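You operate a simulated robot arm through the tools that you are given. There is no shell and no other tool. Be economical: measure what you need, move in short steps, check, and stop when the job is done.

You run a simulated robot arm. Do the job below in one go: nothing can be reset, and whatever is moved stays where it is left.

Task
Power the system up and clear the offset.
Fine: mains on before any rocker; lamp on, wait till it is warm, press OFFSET, pump on.

It is judged by the outcome, as a careful person would: the job done as asked, and still so three seconds after it is handed in. It fails if anything else is knocked over, pushed out of place, dropped, spilled or broken.

Robot
A 7-joint arm with a two-finger parallel gripper, fixed in place. Base frame: the origin is at the foot of the arm, x ahead of it, y to its left, z up. Readings come in m, degrees, newtons and seconds.
With the tool pointing down near the work surface it reaches from about 0.3 to 0.7 m from the base axis. Its first joint turns from -66.0 to 66.0 degrees. Payload 1.57 kg.
The TCP is the grasp point between the finger pads, 0.03 m short of the fingertips. In the tool frame z runs along the fingers and y along their closing line. Largest opening 0.11 m; finger width 0.024, thickness 0.012; the body of the gripper, 0.048 by 0.112 m, starts 0.078 m behind the TCP.
Orientation is told as [roll, pitch, yaw] about the base's x, y, z axes, in that order, counted from this pose: with the fingers straight down and closing along the base's y, the tool's x points along the base's -x, its y along +y and its z along -z.

Tools
- The arm moves only by the tool nudge_tool. Its argument "increments" is a list of rows, each a list of 7 numbers: the shift along the base's x, y, z in units of 40 mm (1.0 is 40 mm), then the turn, a rotation vector about the base's x, y, z in units of 4 degrees (1.0 is 4 degrees), then the closure, from 0 (fully open) to 1 (shut). In form: [[tx, ty, tz, ax, ay, az, jaw], ...]. A call has 1 to 12 rows; each row shifts and turns the commanded pose from where the row before left it. A call with a number of a shift or a turn outside -1 to 1 is refused whole. Each row takes 0.2 s and may step no farther than 0.05 m and 8.6 degrees from the row before; otherwise, or with a gripper value out of range, the whole call is refused. A pose out of reach is approached as far as the arm can. The call stops where the force on the tool passes 40 N (or 10 N more than at its start, if that is more) or the arm is blocked; 0.2 s more then pass. The fingers move at their own pace (about 0.108 m/s each) and stop on an object; they squeeze with about 40 N. The grip force told is the motor's: it shows also when the fingers shut on nothing. Time passes only in rows, and 0.2 s behind the last, so rows that do not move let the fingers close. It gives the time, the measured TCP pose, the force on the tool (base axes), the opening and the grip force at its end, in the units of the frame above (readings bear some noise), and new pictures: "show" is both (left out), scene, wrist or none.
- Cameras (640 x 400 px; columns grow to the right, rows downward): "scene" is fixed at [0.1739, -0.3922, 1.4231]; the picture's right is [0.73, -0.69, 0.00], its down [-0.26, -0.28, -0.92] and it looks along [0.64, 0.67, -0.38] (base axes); focal length 295 px, centre (320, 200). "wrist" rides on the gripper at [-0.036, 0, -0.08] in the tool frame; the picture's right is [0.00, -1.00, 0.00], its down [0.97, 0.00, -0.24] and it looks along [0.24, 0.00, 0.97] (tool axes); focal length 218 px, centre (320, 200). There is no depth. A picture from a camera that has moved, and an enlarged one, comes with that camera's place and axes in the base frame and with its lens.
- zoom(camera, box): a new picture of the part [left, top, right, bottom] of that camera's present view, enlarged. The clock stands still meanwhile.
- close_job(): hands the job in; it is judged then, once.

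Go step by step. Nothing tells you positions but the pictures and the camera data: compare them with the known pose of the tool, close in by small moves and look again before you grip or let go. The budget is 120 turns and 170 pictures, counting those below and the enlarged ones. Unless the task says otherwise, let go and move clear before handing in, and close with one line.

The tools are called by a JSON object that holds its "method" and its "body". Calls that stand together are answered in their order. nudge_tool: Moves the arm, as the interface text tells. Its arguments: {"type":"object","properties":{"increments":{"type":"array"},"show":{"type":"string","enum":["both","scene","wrist","none"]}},"required":["increments"]} The other tools are called the same way: zoom (camera, box) takes an enlarged picture of a part of a camera's view; close_job () hands the job in.

At the start:

```text
time_s: 0.0
tcp_pos: [0.3305, 0.166, 1.3253]
tool_rot: [0.1, -0.1, 0.0]
wrist_force: [-0.3, 0.0, -0.5]
grip_width: 0.1102
gripper_force: 0.1
```

scene: 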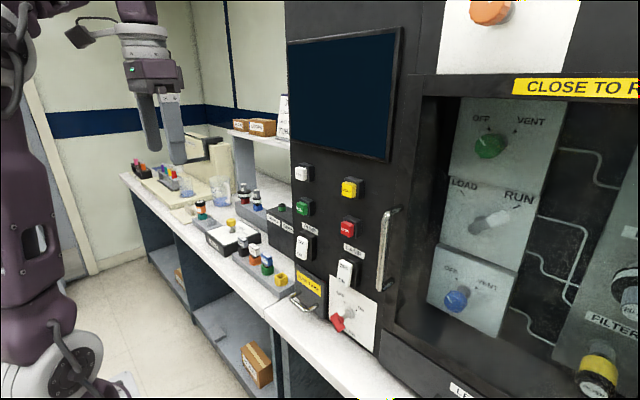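
wrist: 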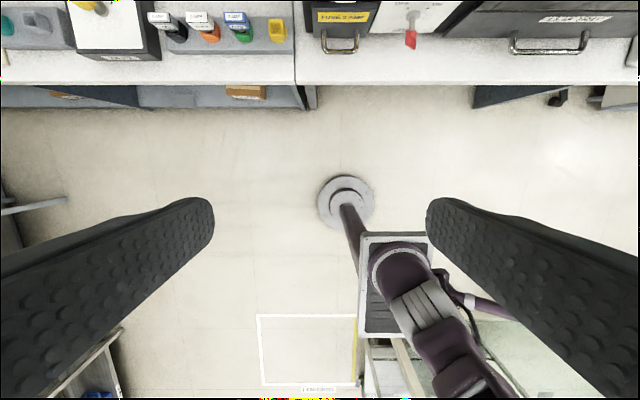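

I see an instrument panel with buttons, rockers and a red rotary switch, probably the mains. I'll zoom in to read the labels.

{"method": "zoom", "body": {"camera": "scene", "box": [270, 150, 410, 240]}}

{"method": "zoom", "body": {"camera": "scene", "box": [270, 220, 410, 350]}}

{"method": "zoom", "body": {"camera": "scene", "box": [180, 170, 310, 300]}}

```text
4.44 times, centred on (340, 195) of scene
camera zoom: at [0.1739, -0.3922, 1.4231], right [0.73, -0.69, 0.0], down [-0.26, -0.28, -0.92], along [0.64, 0.67, -0.38], focal length 1313 px, centre (231, 222)
```

zoom: 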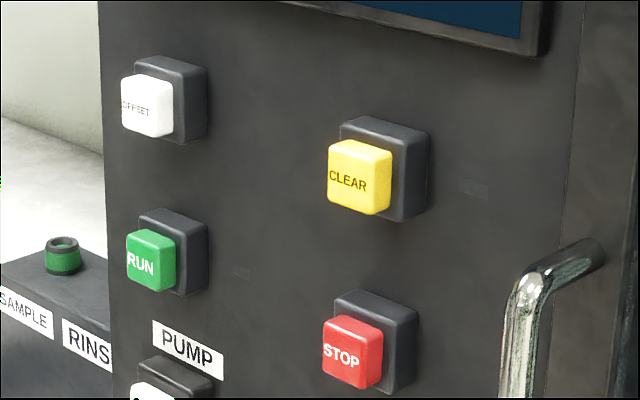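

```text
3.08 times, centred on (340, 285) of scene
camera zoom: at [0.1739, -0.3922, 1.4231], right [0.73, -0.69, 0.0], down [-0.26, -0.28, -0.92], along [0.64, 0.67, -0.38], focal length 909 px, centre (258, -62)
```

zoom: 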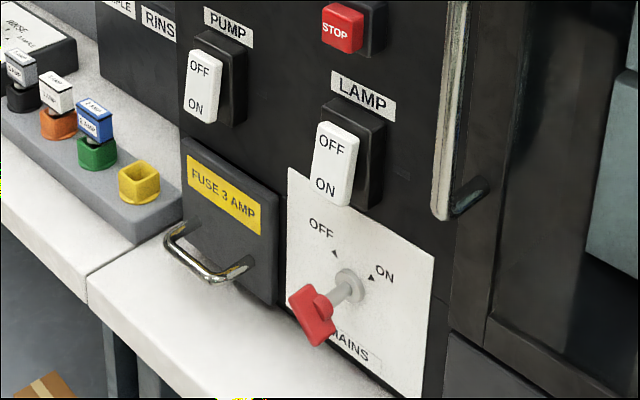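

```text
3.08 times, centred on (245, 235) of scene
camera zoom: at [0.1739, -0.3922, 1.4231], right [0.73, -0.69, 0.0], down [-0.26, -0.28, -0.92], along [0.64, 0.67, -0.38], focal length 909 px, centre (551, 92)
```

zoom: 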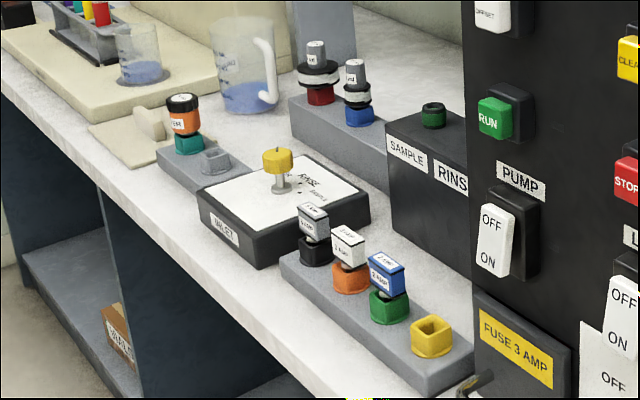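

The mains knob is red and sits at about (0.584, -0.035, 0.89), with the panel at x≈0.62. The rockers have OFF above and ON below. I'll look closer at the knob and the fuses.

{"method": "zoom", "body": {"camera": "scene", "box": [320, 290, 384, 340]}}

{"method": "zoom", "body": {"camera": "scene", "box": [230, 225, 300, 295]}}

{"method": "zoom", "body": {"camera": "wrist", "box": [300, 0, 460, 80]}}

{"method": "zoom", "body": {"camera": "scene", "box": [285, 225, 365, 295]}}

```text
8.00 times, centred on (352, 315) of scene
camera zoom: at [0.1739, -0.3922, 1.4231], right [0.73, -0.69, 0.0], down [-0.26, -0.28, -0.92], along [0.64, 0.67, -0.38], focal length 2363 px, centre (64, -720)
```

zoom: 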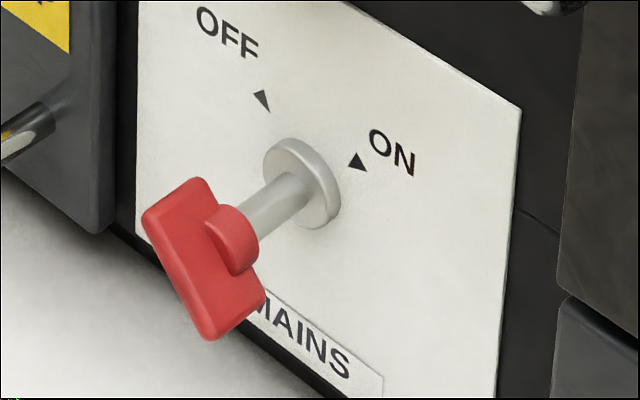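

```text
5.71 times, centred on (265, 260) of scene
camera zoom: at [0.1739, -0.3922, 1.4231], right [0.73, -0.69, 0.0], down [-0.26, -0.28, -0.92], along [0.64, 0.67, -0.38], focal length 1688 px, centre (634, -143)
```

zoom: 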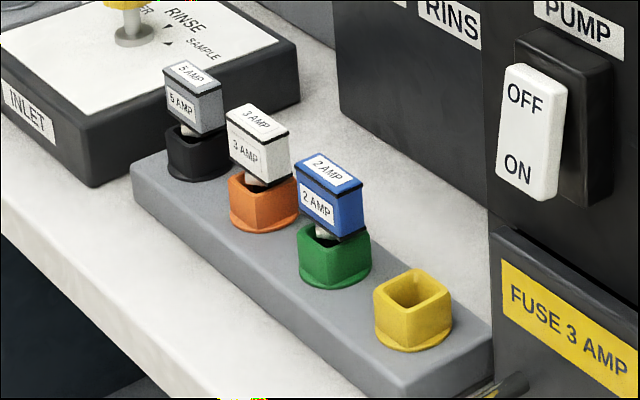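

```text
4.00 times, centred on (380, 40) of wrist
camera zoom: at [0.367, 0.1645, 1.406], right [0.0, -1.0, 0.0], down [-0.97, 0.0, 0.24], along [-0.24, 0.0, -0.97], focal length 873 px, centre (80, 840)
```

zoom: 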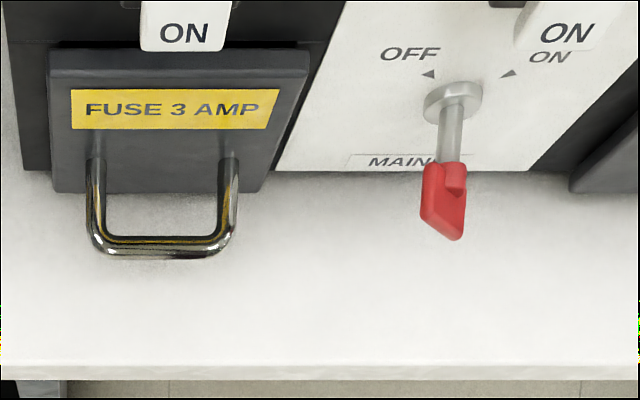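

```text
5.71 times, centred on (325, 260) of scene
camera zoom: at [0.1739, -0.3922, 1.4231], right [0.73, -0.69, 0.0], down [-0.26, -0.28, -0.92], along [0.64, 0.67, -0.38], focal length 1688 px, centre (291, -143)
```

zoom: 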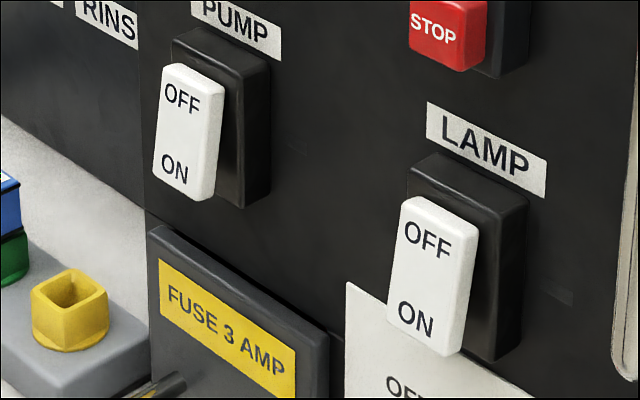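

The mains bar lies on the OFF diagonal, centred at about y=-0.036, z=0.893. Going to ON takes a 90° clockwise turn. I'll pitch the tool until the fingers point at the panel, while moving towards it in free space.

{"method": "nudge_tool", "body": {"increments": [[0.1, -0.2, -0.3, 0, -1, 0, 0.4], [0.1, -0.2, -0.3, 0, -1, 0, 0.4], [0.1, -0.2, -0.3, 0, -1, 0, 0.4], [0.1, -0.2, -0.3, 0, -1, 0, 0.4], [0.1, -0.2, -0.3, 0, -1, 0, 0.4], [0.1, -0.2, -0.3, 0, -1, 0, 0.4], [0.1, -0.2, -0.3, 0, -1, 0, 0.4], [0.1, -0.2, -0.3, 0, -1, 0, 0.4], [0.1, -0.2, -0.3, 0, -1, 0, 0.4], [0.1, -0.2, -0.3, 0, -1, 0, 0.4], [0.1, -0.2, -0.3, 0, -1, 0, 0.4], [0.1, -0.2, -0.3, 0, -1, 0, 0.4]], "show": "scene"}}

```text
time_s: 2.6
tcp_pos: [0.3777, 0.0711, 1.1821]
tool_rot: [0.0, -48.1, 0.1]
wrist_force: [0.0, 0.6, -0.1]
grip_width: 0.0661
gripper_force: 0.1
```

scene: 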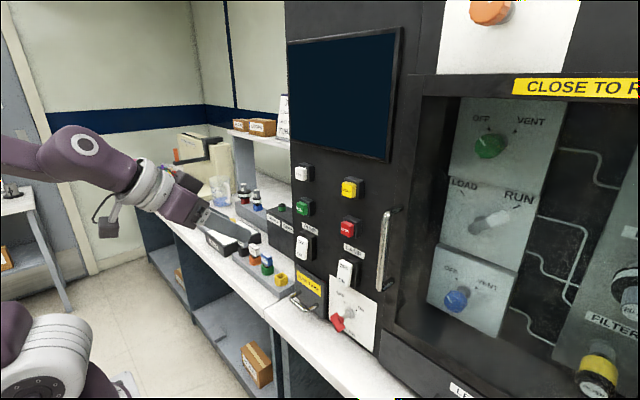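

That works as expected. I'll finish the pitch to 90° and come in front of the knob.

{"method": "nudge_tool", "body": {"increments": [[0.05, -0.25, -0.4, 0, -1, 0, 0.4], [0.05, -0.25, -0.4, 0, -1, 0, 0.4], [0.05, -0.25, -0.4, 0, -1, 0, 0.4], [0.05, -0.25, -0.4, 0, -1, 0, 0.4], [0.05, -0.25, -0.4, 0, -1, 0, 0.4], [0.05, -0.25, -0.4, 0, -1, 0, 0.4], [0.05, -0.25, -0.4, 0, -1, 0, 0.4], [0.05, -0.25, -0.4, 0, -1, 0, 0.4], [0.05, -0.25, -0.4, 0, -1, 0, 0.4], [0.05, -0.25, -0.4, 0, -1, 0, 0.4], [0, -0.17, -0.4, 0, -0.5, 0, 0.4]]}}

```text
time_s: 5.0
tcp_pos: [0.3867, 0.0588, 1.1772]
tool_rot: [4.8, -60.3, -1.8]
wrist_force: [0.1, -0.4, 0.1]
grip_width: 0.0662
gripper_force: 0.0
out of reach, approached as far as the arm can: row 2, 3, 4, 5, 6, 7, 8, 9, 10, 11
camera wrist: at [0.3358, 0.0524, 1.2486], right [0.04, -1.0, -0.04], down [-0.69, 0.0, -0.72], along [0.72, 0.06, -0.69], focal length 218 px, centre (320, 200)
```

scene: 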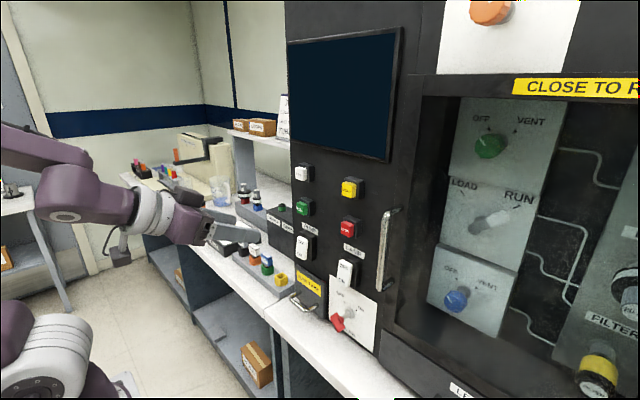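
wrist: 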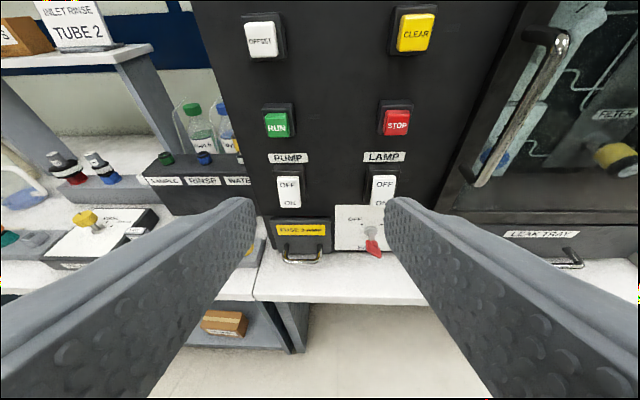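

The pose folds the arm too close in, so I'll move outward in x and see how it follows.

{"method": "nudge_tool", "body": {"increments": [[0.7, 0, 0, 0, 0, 0, 0.4], [0.7, 0, 0, 0, 0, 0, 0.4], [0.6, 0, 0, 0, 0, 0, 0.4]], "show": "none"}}

```text
time_s: 5.8
tcp_pos: [0.4676, 0.0569, 1.1759]
tool_rot: [5.1, -62.3, -2.0]
wrist_force: [0.4, -0.4, 0.6]
grip_width: 0.066
gripper_force: 0.1
```

{"method": "nudge_tool", "body": {"increments": [[0, 0, -0.3, -0.6, 0, -0.62, 0.4], [0, -0.25, -0.4, 0, -1, 0, 0.4], [0, -0.25, -0.4, 0, -1, 0, 0.4], [0, -0.25, -0.4, 0, -1, 0, 0.4], [0, -0.25, -0.4, 0, -1, 0, 0.4], [0, -0.25, -0.4, 0, -1, 0, 0.4], [0, -0.25, -0.4, 0, -1, 0, 0.4], [0, -0.25, -0.4, 0, -0.9, 0, 0.4]], "show": "scene"}}

```text
time_s: 7.6
tcp_pos: [0.4799, 0.0532, 1.1627]
tool_rot: [1.1, -68.4, -1.2]
wrist_force: [0.0, -0.5, -0.8]
grip_width: 0.0659
gripper_force: 0.0
out of reach, approached as far as the arm can: row 2, 3, 4, 5, 6, 7, 8
```

scene: 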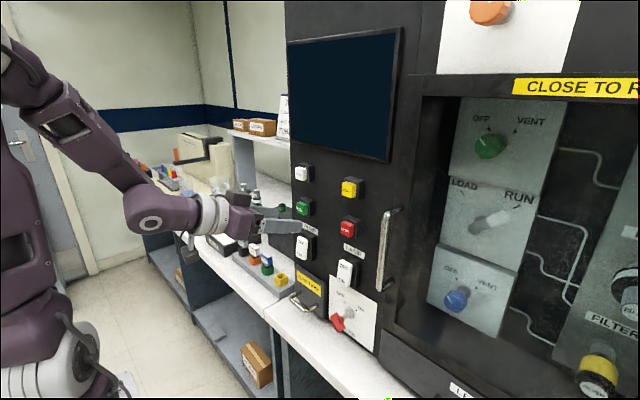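

A wrist limit appears near 68° here. I'll move towards the knob with the present tilt and see what pitch is reachable there.

{"method": "nudge_tool", "body": {"increments": [[0, -0.55, -0.9, 0, 0, 0, 0.4], [0, -0.55, -0.9, 0, 0, 0, 0.4], [0, -0.55, -0.9, 0, 0, 0, 0.4], [0, -0.55, -0.9, 0, 0, 0, 0.4]], "show": "none"}}

```text
time_s: 8.6
tcp_pos: [0.4795, 0.0519, 1.1622]
tool_rot: [1.2, -68.4, -1.2]
wrist_force: [-0.2, 0.2, -0.2]
grip_width: 0.0661
gripper_force: 0.1
out of reach, approached as far as the arm can: row 1, 2, 3, 4
```

{"method": "nudge_tool", "body": {"increments": [[0, -0.2, -0.5, 0, 1, 0, 0.4], [0, -0.3, -0.7, 0, 1, 0, 0.4], [0, -0.3, -0.7, 0, 1, 0, 0.4], [0, -0.3, -0.7, 0, 1, 0, 0.4], [0, -0.3, -0.7, 0, 1, 0, 0.4], [0, -0.3, -0.7, 0, 0, 0, 0.4], [0, -0.3, -0.7, 0, 0, 0, 0.4]], "show": "scene"}}

```text
time_s: 10.2
tcp_pos: [0.4859, 0.0311, 1.0731]
tool_rot: [-13.3, -56.3, 12.9]
wrist_force: [-0.7, 0.1, 0.1]
grip_width: 0.066
gripper_force: 0.0
out of reach, approached as far as the arm can: row 1, 2, 3, 6, 7
```

scene: 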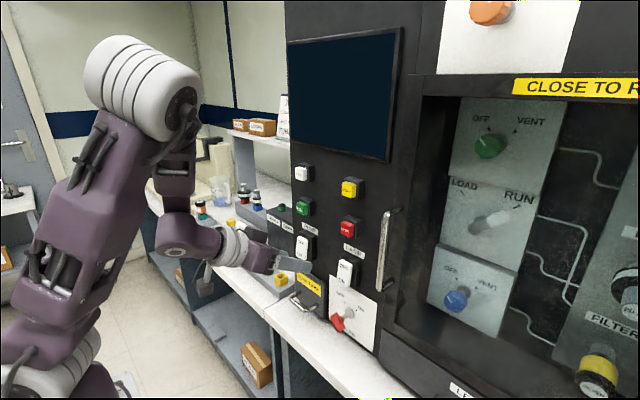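

Steep forearm angles limit the pitch, so I'll use about 45° and press or push with closed fingertips. I'll level the roll and yaw, go to 45° pitch near the mains knob, and look.

{"method": "nudge_tool", "body": {"increments": [[0, -0.2, 0.1, 0.6, 1, -0.15, 0.4], [0, -0.3, 0, 0.6, 1, -0.15, 0.6], [0, -0.3, 0, 0.6, 0.9, -0.15, 0.8], [0, -0.3, -0.3, 0, 0, 0, 1], [0, -0.3, -0.5, 0, 0, 0, 1], [0, -0.1, -0.5, 0, 0, 0, 1]]}}

```text
time_s: 11.6
tcp_pos: [0.485, -0.0251, 1.0238]
tool_rot: [0.3, -45.4, 0.6]
wrist_force: [-1.0, 0.3, 0.5]
grip_width: 0.0001
gripper_force: 21.2
camera wrist: at [0.4542, -0.0272, 1.106], right [0.01, -1.0, 0.0], down [-0.85, -0.01, -0.52], along [0.52, 0.01, -0.85], focal length 218 px, centre (320, 200)
```

scene: 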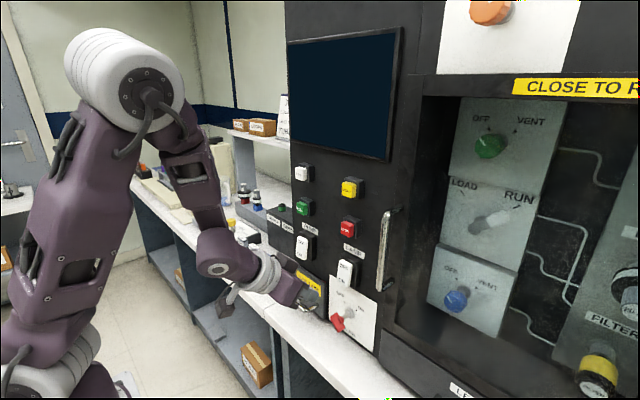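
wrist: 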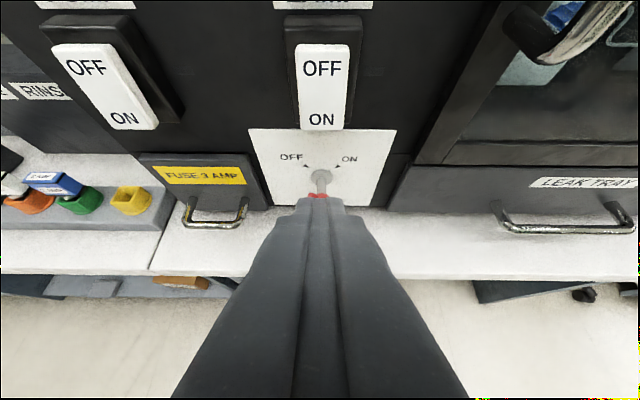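

45° pitch is reachable. From this view the knob axis is at y≈-0.026, z≈0.892, the LAMP ON half is at (0.585, -0.027, 1.0) and PUMP ON is at y≈0.117. I'll put the closed fingertips left of the bar's upper end.

{"method": "nudge_tool", "body": {"increments": [[0, 0.65, 0, 0, 0, 0, 1], [0, 0.6, -0.3, 0, 0, 0, 1], [0.6, 0, -0.7, 0, 0, 0, 1], [0.6, 0, -0.7, 0, 0, 0, 1], [0.64, 0, -0.7, 0, 0, 0, 1]]}}

```text
time_s: 12.8
tcp_pos: [0.5586, 0.0274, 0.9281]
tool_rot: [0.2, -45.5, 0.6]
wrist_force: [0.7, -0.5, 0.1]
grip_width: 0.0
gripper_force: 20.9
camera wrist: at [0.5265, 0.0256, 1.0103], right [0.01, -1.0, 0.0], down [-0.85, -0.01, -0.52], along [0.52, 0.01, -0.85], focal length 218 px, centre (320, 200)
```

scene: 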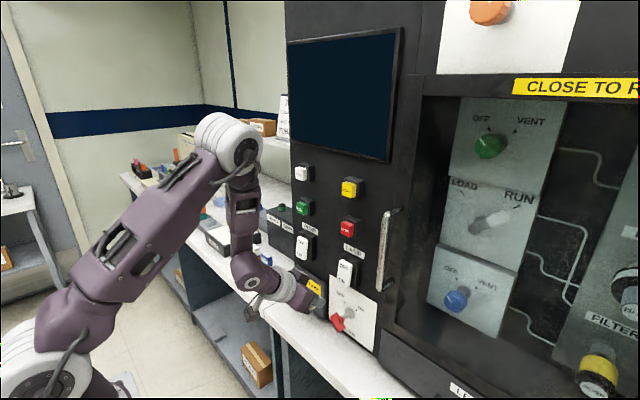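
wrist: 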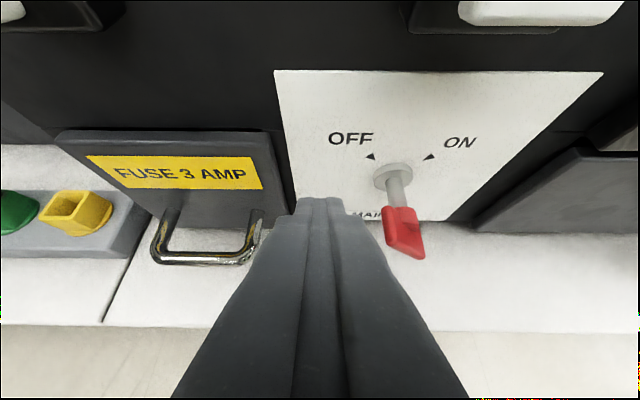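

The fingertips are left of the bar at the right depth. I'll push towards -y in small steps.

{"method": "nudge_tool", "body": {"increments": [[0, -0.25, 0, 0, 0, 0, 1], [0, -0.25, 0, 0, 0, 0, 1], [0, -0.25, 0, 0, 0, 0, 1], [0, -0.25, 0, 0, 0, 0, 1]]}}

```text
time_s: 13.8
tcp_pos: [0.5589, -0.0113, 0.9271]
tool_rot: [0.3, -45.8, 1.0]
wrist_force: [-9.3, 16.3, 23.0]
grip_width: 0.0001
gripper_force: 21.4
camera wrist: at [0.5273, -0.014, 1.0103], right [0.02, -1.0, 0.0], down [-0.85, -0.02, -0.53], along [0.53, 0.01, -0.85], focal length 218 px, centre (320, 200)
```

scene: 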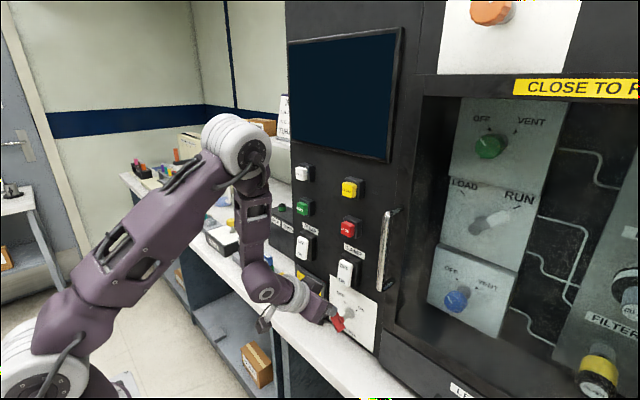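
wrist: 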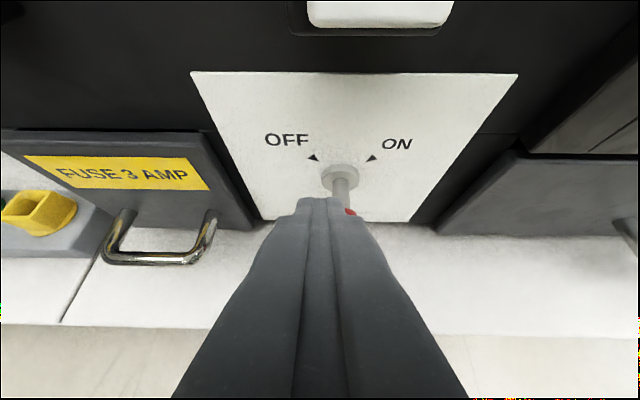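

{"method": "zoom", "body": {"camera": "scene", "box": [310, 280, 390, 340]}}

```text
6.67 times, centred on (350, 310) of scene
camera zoom: at [0.1733, -0.3917, 1.4233], right [0.73, -0.69, 0.0], down [-0.26, -0.28, -0.92], along [0.64, 0.67, -0.38], focal length 1969 px, centre (120, -533)
```

zoom: 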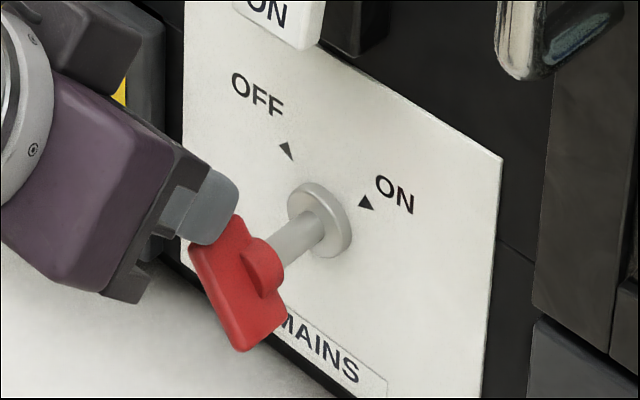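

The fingers are bearing on the bar's end cap. I'll back off left, go 16 mm lower, push the side until the bar is upright, then raise and go on right.

{"method": "nudge_tool", "body": {"increments": [[0, 0.5, 0.1, 0, 0, 0, 1], [0, 0.5, -0.2, 0, 0, 0, 1], [0, 0, -0.35, 0, 0, 0, 1], [0, -0.3, 0, 0, 0, 0, 1], [0, -0.25, 0, 0, 0, 0, 1], [0, -0.2, 0, 0, 0, 0, 1]], "show": "none"}}

{"method": "zoom", "body": {"camera": "scene", "box": [310, 280, 390, 340]}}

```text
time_s: 15.3
tcp_pos: [0.5607, 0.0018, 0.909]
tool_rot: [0.8, -45.4, 1.1]
wrist_force: [-1.4, 6.5, 1.1]
grip_width: 0.0
gripper_force: 21.4
stopped in row 6: the force on the tool passed its limit (the readings are from after the stop); the commanded pose is now the measured one
```

```text
6.67 times, centred on (350, 310) of scene
camera zoom: at [0.1738, -0.392, 1.4232], right [0.73, -0.69, 0.0], down [-0.26, -0.28, -0.92], along [0.64, 0.67, -0.38], focal length 1969 px, centre (120, -533)
```

zoom: 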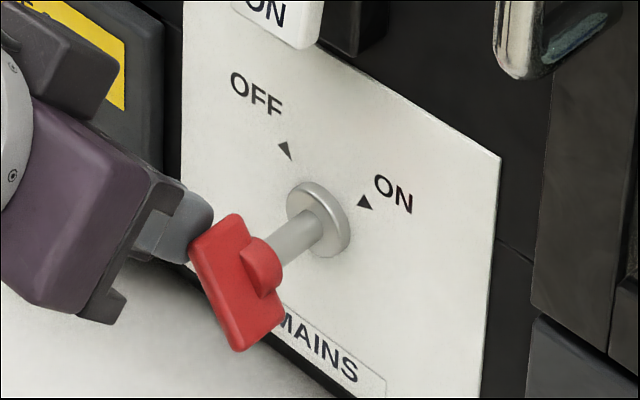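

Pushing that corner has too little leverage. Better to press the bar's lower-right end down and left from the right, so I'll move over the knob to its right side.

{"method": "nudge_tool", "body": {"increments": [[0, 0.2, 0.3, 0, 0, 0, 1], [0, 0, 1, 0, 0, 0, 1], [0, -0.9, 0.1, -0.2, 0, -0.2, 1], [0, -0.9, 0, 0, 0, 0, 1], [0, 0, -0.5, 0, 0, 0, 1], [0, 0, -0.2, 0, 0, 0, 1]], "show": "wrist"}}

{"method": "zoom", "body": {"camera": "scene", "box": [310, 280, 390, 340]}}

```text
time_s: 16.7
tcp_pos: [0.5593, -0.0641, 0.9351]
tool_rot: [-0.6, -45.5, 1.0]
wrist_force: [0.3, -0.2, -0.3]
grip_width: 0.0002
gripper_force: 21.6
camera wrist: at [0.5289, -0.0657, 1.0184], right [0.01, -1.0, 0.01], down [-0.85, -0.01, -0.52], along [0.52, 0.0, -0.85], focal length 218 px, centre (320, 200)
```

wrist: 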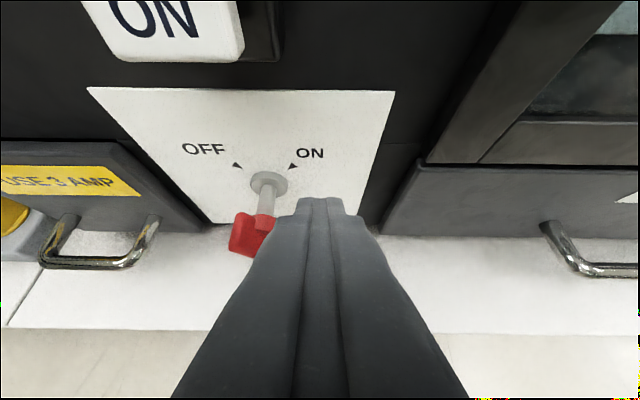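

```text
6.67 times, centred on (350, 310) of scene
camera zoom: at [0.1739, -0.3922, 1.4231], right [0.73, -0.69, 0.0], down [-0.26, -0.28, -0.92], along [0.64, 0.67, -0.38], focal length 1969 px, centre (120, -533)
```

zoom: 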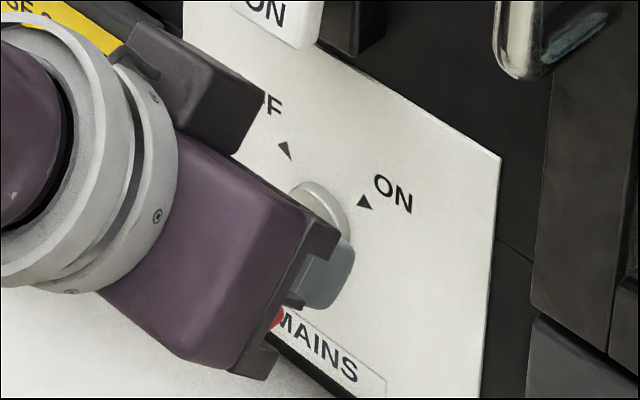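

{"method": "nudge_tool", "body": {"increments": [[0, 0.1, -0.3, 0, 0, 0, 1], [0, 0.15, -0.2, 0, 0, 0, 1], [0, 0.15, -0.2, 0, 0, 0, 1], [0, 0.15, -0.1, 0, 0, 0, 1]], "show": "wrist"}}

```text
time_s: 17.7
tcp_pos: [0.5599, -0.0432, 0.9059]
tool_rot: [-0.5, -45.6, 1.0]
wrist_force: [-3.1, -3.0, 6.0]
grip_width: 0.0
gripper_force: 20.8
camera wrist: at [0.5283, -0.0436, 0.9887], right [0.01, -1.0, 0.01], down [-0.85, -0.01, -0.52], along [0.52, 0.0, -0.85], focal length 218 px, centre (320, 200)
```

wrist: 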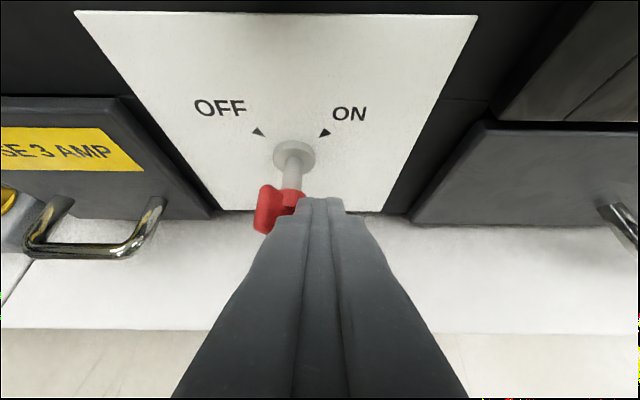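

{"method": "nudge_tool", "body": {"increments": [[0, 0.1, -0.2, 0, 0, 0, 1], [0, 0.15, -0.2, 0, 0, 0, 1], [0, 0.2, -0.1, 0, 0, 0, 1], [0, 0.2, 0, 0, 0, 0, 1]], "show": "wrist"}}

{"method": "zoom", "body": {"camera": "scene", "box": [310, 280, 390, 340]}}

```text
time_s: 18.2
tcp_pos: [0.5599, -0.0448, 0.8968]
tool_rot: [-1.0, -45.7, 0.3]
wrist_force: [0.4, -4.0, -0.7]
grip_width: 0.0
gripper_force: 21.3
stopped in row 2: the force on the tool passed its limit (the readings are from after the stop); the commanded pose is now the measured one
camera wrist: at [0.5289, -0.0447, 0.9799], right [-0.01, -1.0, 0.01], down [-0.85, 0.0, -0.53], along [0.53, -0.02, -0.85], focal length 218 px, centre (320, 200)
```

wrist: 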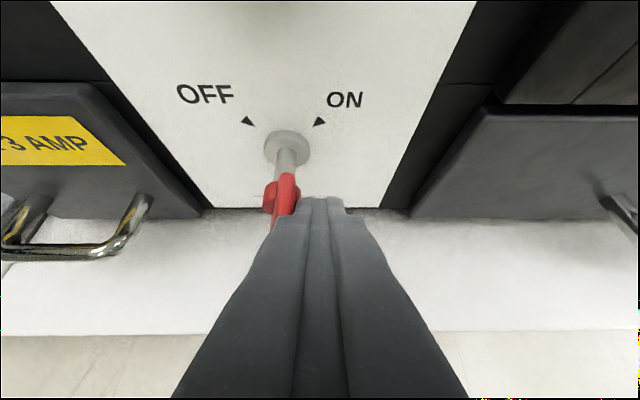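

```text
6.67 times, centred on (350, 310) of scene
camera zoom: at [0.1739, -0.3923, 1.4231], right [0.73, -0.69, 0.0], down [-0.26, -0.28, -0.92], along [0.64, 0.67, -0.38], focal length 1969 px, centre (120, -533)
```

zoom: 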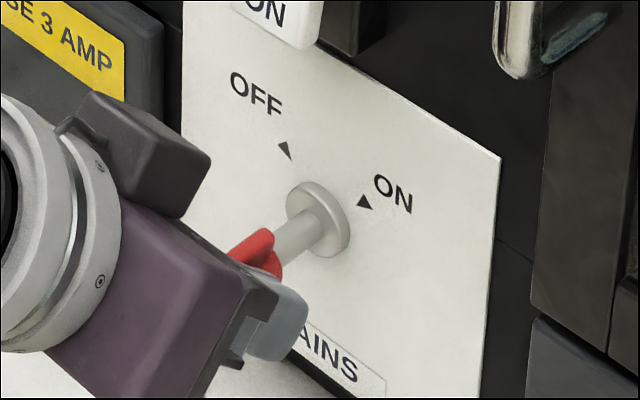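

The bar has turned to about upright. I'll back off, go around above it and look.

{"method": "nudge_tool", "body": {"increments": [[0, -0.2, 0.2, 0, 0, 0, 1], [-0.3, 0, 1, 0, 0, 0, 1], [0, 0.6, 0.6, 0, 0, 0, 1], [0, 0.9, 0, 0, 0, 0, 1], [0.3, 0.3, -0.3, 0, 0, 0, 1]], "show": "wrist"}}

{"method": "zoom", "body": {"camera": "scene", "box": [310, 280, 390, 340]}}

```text
time_s: 19.4
tcp_pos: [0.5595, 0.0201, 0.9585]
tool_rot: [-1.0, -45.7, 0.4]
wrist_force: [0.3, 0.1, -0.2]
grip_width: 0.0
gripper_force: 21.3
camera wrist: at [0.528, 0.0199, 1.0411], right [-0.01, -1.0, 0.01], down [-0.85, 0.0, -0.53], along [0.53, -0.01, -0.85], focal length 218 px, centre (320, 200)
```

wrist: 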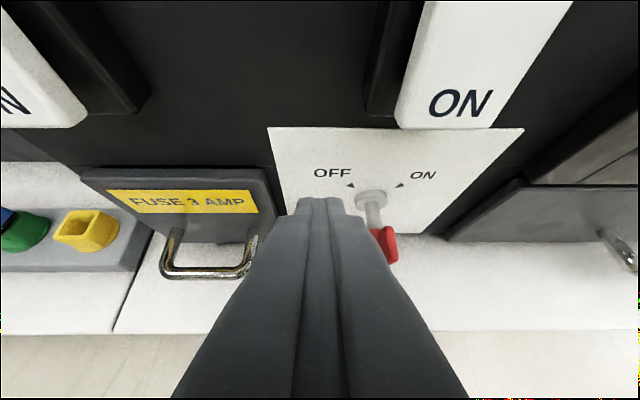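

```text
6.67 times, centred on (350, 310) of scene
camera zoom: at [0.1739, -0.3922, 1.4231], right [0.73, -0.69, 0.0], down [-0.26, -0.28, -0.92], along [0.64, 0.67, -0.38], focal length 1969 px, centre (120, -533)
```

zoom: 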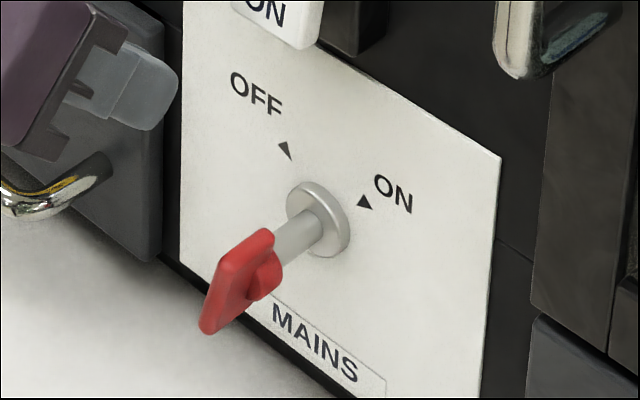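

The bar is now past upright, about 25° towards ON. I'll push the upper half on to the right, from its left side.

{"method": "nudge_tool", "body": {"increments": [[0, 0, -0.6, 0, 0, 0, 1], [0, -0.3, -0.15, 0, 0, 0, 1], [0, -0.3, 0, 0, 0, 0, 1], [0, -0.2, 0, 0, 0, 0, 1], [0, -0.15, 0, 0, 0, 0, 1]], "show": "scene"}}

{"method": "zoom", "body": {"camera": "scene", "box": [310, 280, 390, 340]}}

```text
time_s: 20.6
tcp_pos: [0.5607, -0.0173, 0.9274]
tool_rot: [-1.0, -45.6, 0.3]
wrist_force: [0.9, 3.4, -1.3]
grip_width: 0.0
gripper_force: 21.3
```

scene: 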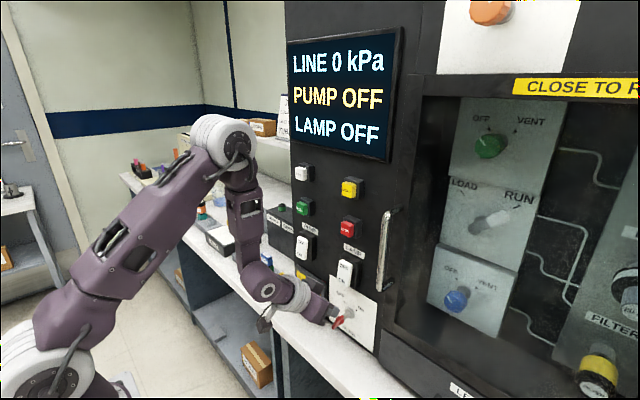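

```text
6.67 times, centred on (350, 310) of scene
camera zoom: at [0.1739, -0.3921, 1.4231], right [0.73, -0.69, 0.0], down [-0.26, -0.28, -0.92], along [0.64, 0.67, -0.38], focal length 1969 px, centre (120, -533)
```

zoom: 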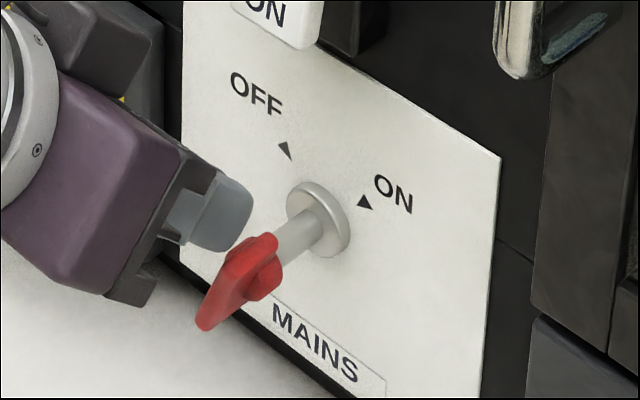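

Mains is on: the screen reads LINE 0 kPa, PUMP OFF, LAMP OFF. I'll push slightly more to seat the knob.

{"method": "nudge_tool", "body": {"increments": [[0, -0.12, 0, 0, 0, 0, 1], [0, -0.12, 0, 0, 0, 0, 1]], "show": "none"}}

{"method": "zoom", "body": {"camera": "scene", "box": [310, 280, 390, 340]}}

```text
time_s: 21.2
tcp_pos: [0.5607, -0.0279, 0.9276]
tool_rot: [-1.1, -45.8, 0.3]
wrist_force: [-0.8, 0.1, -0.5]
grip_width: 0.0001
gripper_force: 21.3
```

```text
6.67 times, centred on (350, 310) of scene
camera zoom: at [0.1739, -0.3922, 1.4231], right [0.73, -0.69, 0.0], down [-0.26, -0.28, -0.92], along [0.64, 0.67, -0.38], focal length 1969 px, centre (120, -533)
```

zoom: 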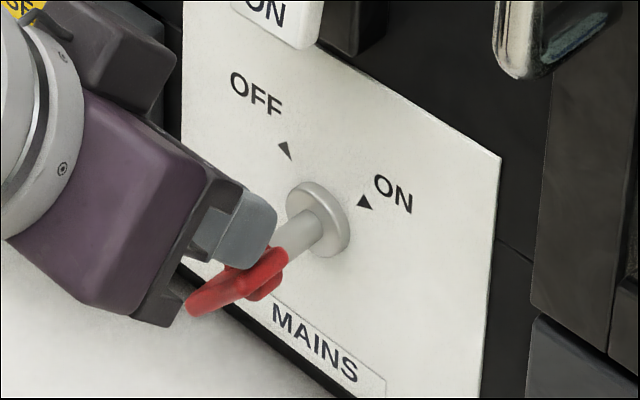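

The knob is seated at ON. Next I'll go up in front of the LAMP rocker's ON half.

{"method": "nudge_tool", "body": {"increments": [[-0.4, 0, 0.4, 0, 0, 0, 1], [-0.5, 0, 0.7, 0, 0, 0, 1], [0, 0, 0.8, 0.2, 0, 0, 1], [0, 0, 0.2, 0, 0, 0, 1]]}}

```text
time_s: 22.2
tcp_pos: [0.5233, -0.0292, 1.0101]
tool_rot: [0.3, -45.5, -0.4]
wrist_force: [0.3, 0.1, 0.4]
grip_width: 0.0
gripper_force: 21.1
camera wrist: at [0.4911, -0.0294, 1.0932], right [-0.01, -1.0, 0.0], down [-0.85, 0.01, -0.53], along [0.53, 0.0, -0.85], focal length 218 px, centre (320, 200)
```

scene: 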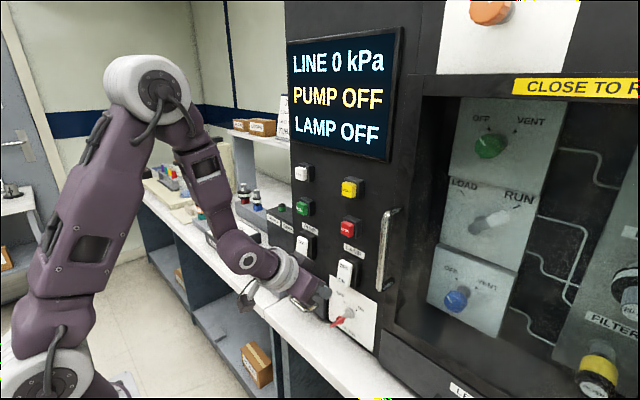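
wrist: 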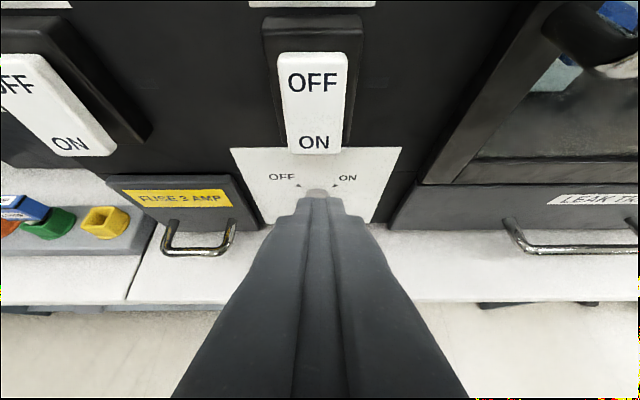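

The ON half is straight ahead at z≈1.004. I'll press forward gently.

{"method": "nudge_tool", "body": {"increments": [[0.3, 0, 0.18, 0, 0, 0, 1], [0.3, 0, 0, 0, 0, 0, 1], [0.15, 0, 0, 0, 0, 0, 1], [0.15, 0, 0, 0, 0, 0, 1]]}}

```text
time_s: 23.2
tcp_pos: [0.5602, -0.0278, 1.0183]
tool_rot: [0.2, -45.7, -0.5]
wrist_force: [-0.6, 0.0, -0.4]
grip_width: 0.0
gripper_force: 21.8
camera wrist: at [0.5287, -0.0296, 1.1017], right [-0.01, -1.0, 0.0], down [-0.85, 0.01, -0.53], along [0.53, 0.0, -0.85], focal length 218 px, centre (320, 200)
```

scene: 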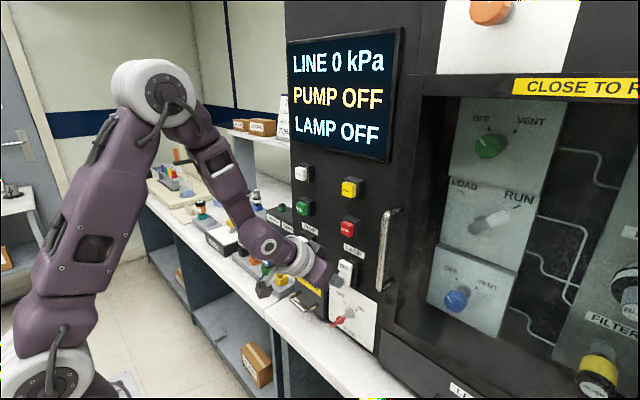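
wrist: 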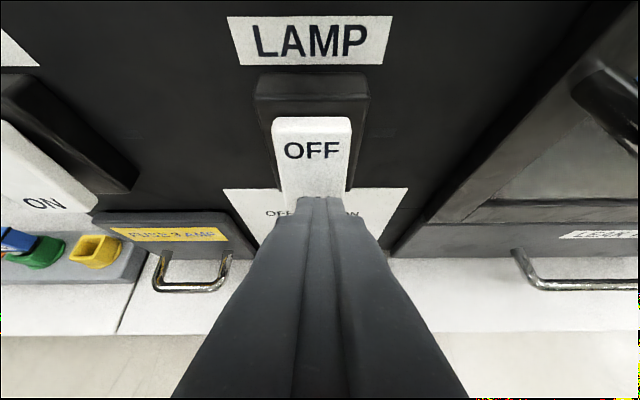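

No contact yet, so I'll continue forward in small steps.

{"method": "nudge_tool", "body": {"increments": [[0.1, 0, 0, 0, 0, 0, 1], [0.1, 0, 0, 0, 0, 0, 1], [0.1, 0, 0, 0, 0, 0, 1]], "show": "scene"}}

```text
time_s: 23.9
tcp_pos: [0.5653, -0.0278, 1.0163]
tool_rot: [0.2, -44.8, -0.6]
wrist_force: [-8.2, 0.5, 1.2]
grip_width: 0.0
gripper_force: 21.0
stopped in row 3: the force on the tool passed its limit (the readings are from after the stop); the commanded pose is now the measured one
```

scene: 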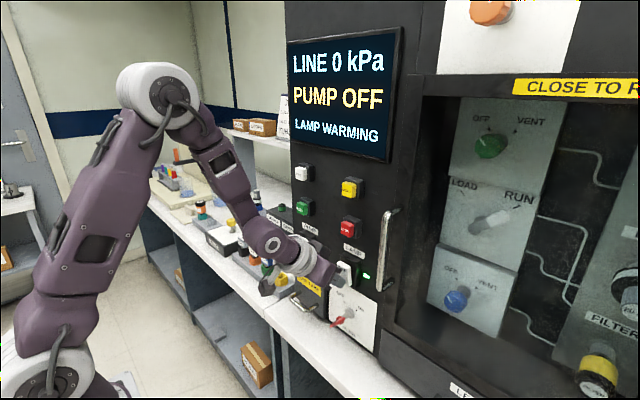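

The lamp is warming. I'll back off and go up in front of OFFSET while it warms.

{"method": "nudge_tool", "body": {"increments": [[-0.9, 0, 0, 0, 0, 0, 1], [-0.9, 0, 0.2, 0, 0, 0, 1], [-0.3, 0.5, 0.8, 0, 0, 0, 1], [0, 0.6, 0.8, 0, 0, 0, 1], [0, 0.6, 0.8, 0, 0, 0, 1], [0, 0.6, 0.8, 0, 0, 0, 1], [0, 0.6, 0.8, 0, 0, 0, 1], [0, 0.5, 0.4, 0, 0, 0, 1]]}}

```text
time_s: 25.7
tcp_pos: [0.4806, 0.1069, 1.1994]
tool_rot: [0.3, -44.9, -0.6]
wrist_force: [0.3, -0.6, 0.3]
grip_width: 0.0
gripper_force: 21.2
out of reach, approached as far as the arm can: row 5
camera wrist: at [0.4509, 0.1065, 1.2837], right [-0.01, -1.0, 0.0], down [-0.86, 0.01, -0.52], along [0.52, 0.0, -0.86], focal length 218 px, centre (320, 200)
```

scene: 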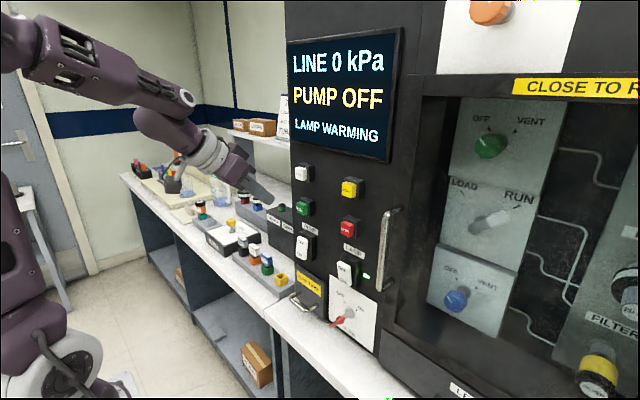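
wrist: 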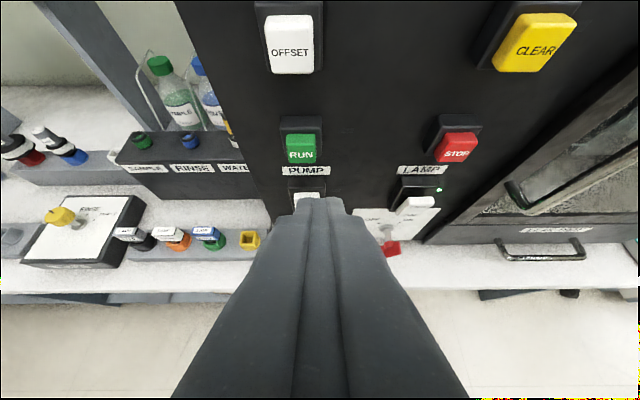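

OFFSET is at about (0.578, 0.12, 1.229). I'll line up in front of it without touching, while the lamp warms.

{"method": "nudge_tool", "body": {"increments": [[0, 0.33, 0.5, 0, 0, 0, 1], [0.3, 0, 0.56, 0, 0, 0, 1], [0.6, 0, 0, 0, 0, 0, 1]]}}

```text
time_s: 26.5
tcp_pos: [0.5182, 0.1188, 1.243]
tool_rot: [0.2, -44.8, -0.6]
wrist_force: [0.7, 0.1, 0.7]
grip_width: 0.0001
gripper_force: 21.3
camera wrist: at [0.4876, 0.1176, 1.3257], right [-0.01, -1.0, 0.0], down [-0.86, 0.01, -0.52], along [0.52, 0.0, -0.86], focal length 218 px, centre (320, 200)
```

scene: 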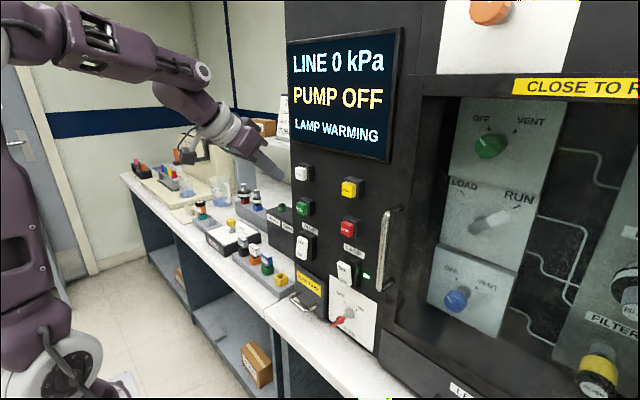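
wrist: 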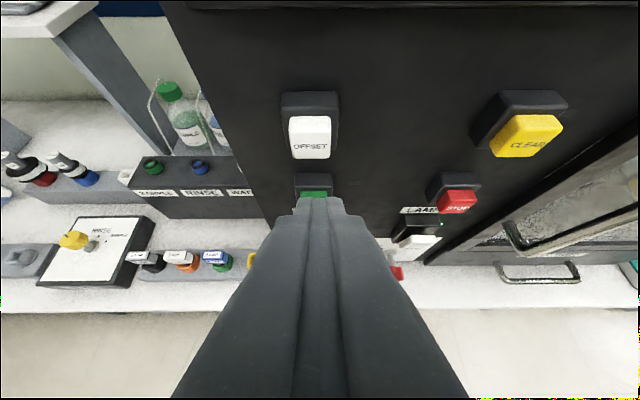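

The fingertips are aligned with OFFSET. Now I'll wait for the lamp to warm.

{"method": "nudge_tool", "body": {"increments": [[0, 0.05, -0.03, 0, 0, 0, 1], [0, 0, 0, 0, 0, 0, 1], [0, 0, 0, 0, 0, 0, 1], [0, 0, 0, 0, 0, 0, 1], [0, 0, 0, 0, 0, 0, 1], [0, 0, 0, 0, 0, 0, 1], [0, 0, 0, 0, 0, 0, 1], [0, 0, 0, 0, 0, 0, 1], [0, 0, 0, 0, 0, 0, 1], [0, 0, 0, 0, 0, 0, 1], [0, 0, 0, 0, 0, 0, 1], [0, 0, 0, 0, 0, 0, 1]], "show": "scene"}}

```text
time_s: 29.1
tcp_pos: [0.5177, 0.1212, 1.2416]
tool_rot: [0.2, -45.0, -0.7]
wrist_force: [0.4, 0.3, -0.4]
grip_width: 0.0002
gripper_force: 21.9
```

scene: 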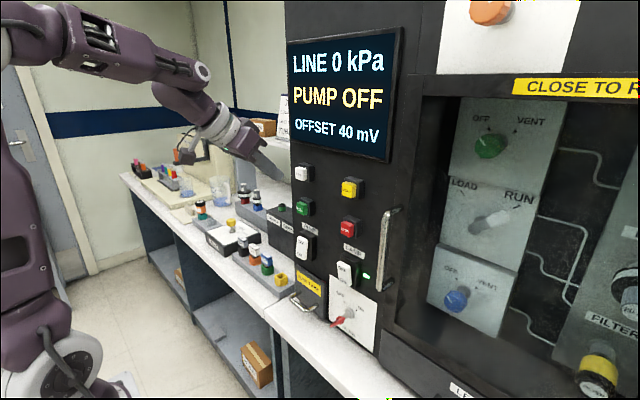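

The screen now shows OFFSET 40 mV in place of WARMING. I'll wait briefly to confirm the reading is steady.

{"method": "nudge_tool", "body": {"increments": [[0, 0, 0, 0, 0, 0, 1], [0, 0, 0, 0, 0, 0, 1], [0, 0, 0, 0, 0, 0, 1], [0, 0, 0, 0, 0, 0, 1], [0, 0, 0, 0, 0, 0, 1], [0, 0, 0, 0, 0, 0, 1], [0, 0, 0, 0, 0, 0, 1], [0, 0, 0, 0, 0, 0, 1], [0, 0, 0, 0, 0, 0, 1], [0.4, 0, 0, 0, 0, 0, 1]]}}

```text
time_s: 31.3
tcp_pos: [0.5323, 0.1204, 1.2408]
tool_rot: [0.2, -44.8, -0.8]
wrist_force: [0.0, 0.0, -0.8]
grip_width: 0.0
gripper_force: 21.1
camera wrist: at [0.503, 0.1194, 1.3238], right [-0.01, -1.0, 0.0], down [-0.86, 0.01, -0.52], along [0.52, 0.0, -0.86], focal length 218 px, centre (320, 200)
```

scene: 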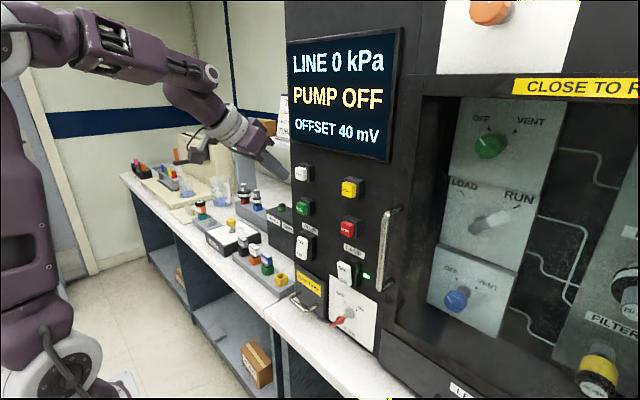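
wrist: 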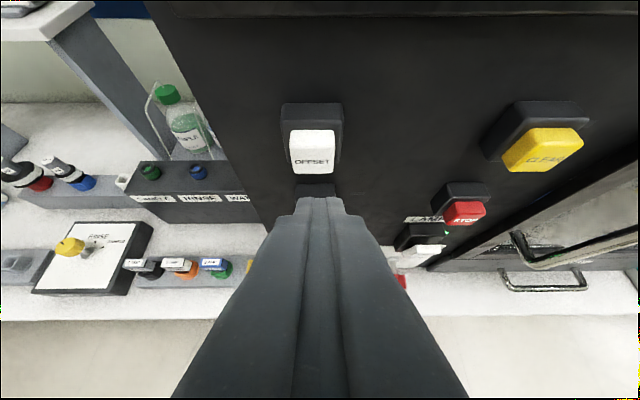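

The reading is steady at 40 mV, so I'll press OFFSET.

{"method": "nudge_tool", "body": {"increments": [[0.3, 0, 0, 0, 0, 0, 1], [0.2, 0, 0, 0, 0, 0, 1], [0.1, 0, 0, 0, 0, 0, 1], [0.1, 0, 0, 0, 0, 0, 1], [0.1, 0, 0, 0, 0, 0, 1]]}}

```text
time_s: 32.5
tcp_pos: [0.5665, 0.122, 1.2413]
tool_rot: [0.2, -44.9, -0.6]
wrist_force: [0.8, -0.5, 0.2]
grip_width: 0.0
gripper_force: 21.2
camera wrist: at [0.5357, 0.1212, 1.3243], right [-0.01, -1.0, 0.0], down [-0.86, 0.01, -0.52], along [0.52, 0.0, -0.86], focal length 218 px, centre (320, 200)
```

scene: 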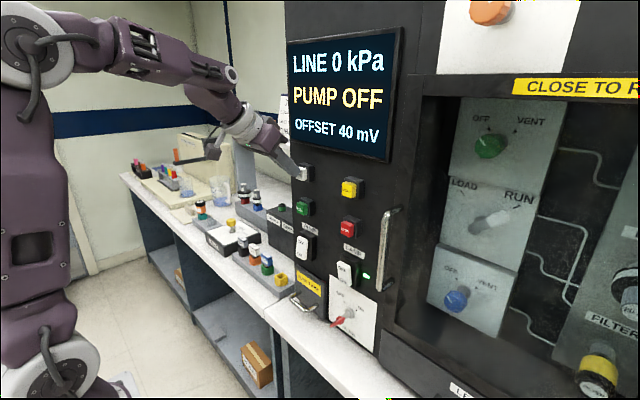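
wrist: 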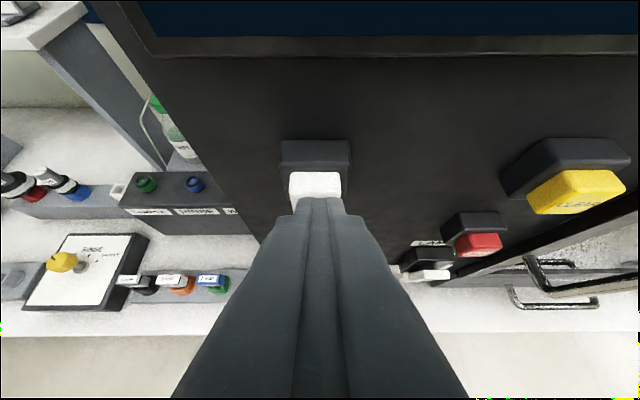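

No contact yet. I'll go on in fine steps.

{"method": "nudge_tool", "body": {"increments": [[0.08, 0, 0, 0, 0, 0, 1], [0.08, 0, 0, 0, 0, 0, 1], [0.08, 0, 0, 0, 0, 0, 1], [0, 0, 0, 0, 0, 0, 1]], "show": "scene"}}

```text
time_s: 33.5
tcp_pos: [0.5756, 0.1232, 1.2431]
tool_rot: [0.2, -44.8, -0.6]
wrist_force: [-18.0, -4.7, 0.2]
grip_width: 0.0
gripper_force: 21.4
```

scene: 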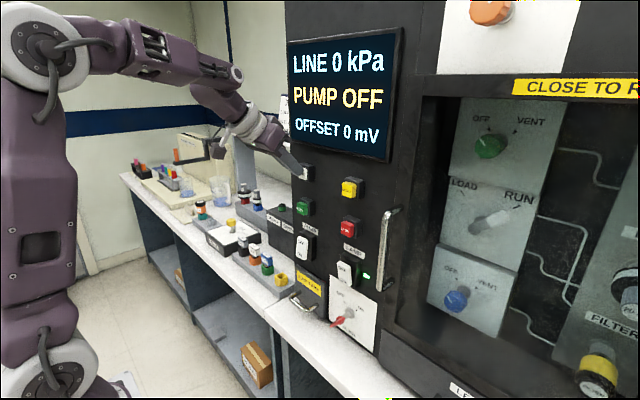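

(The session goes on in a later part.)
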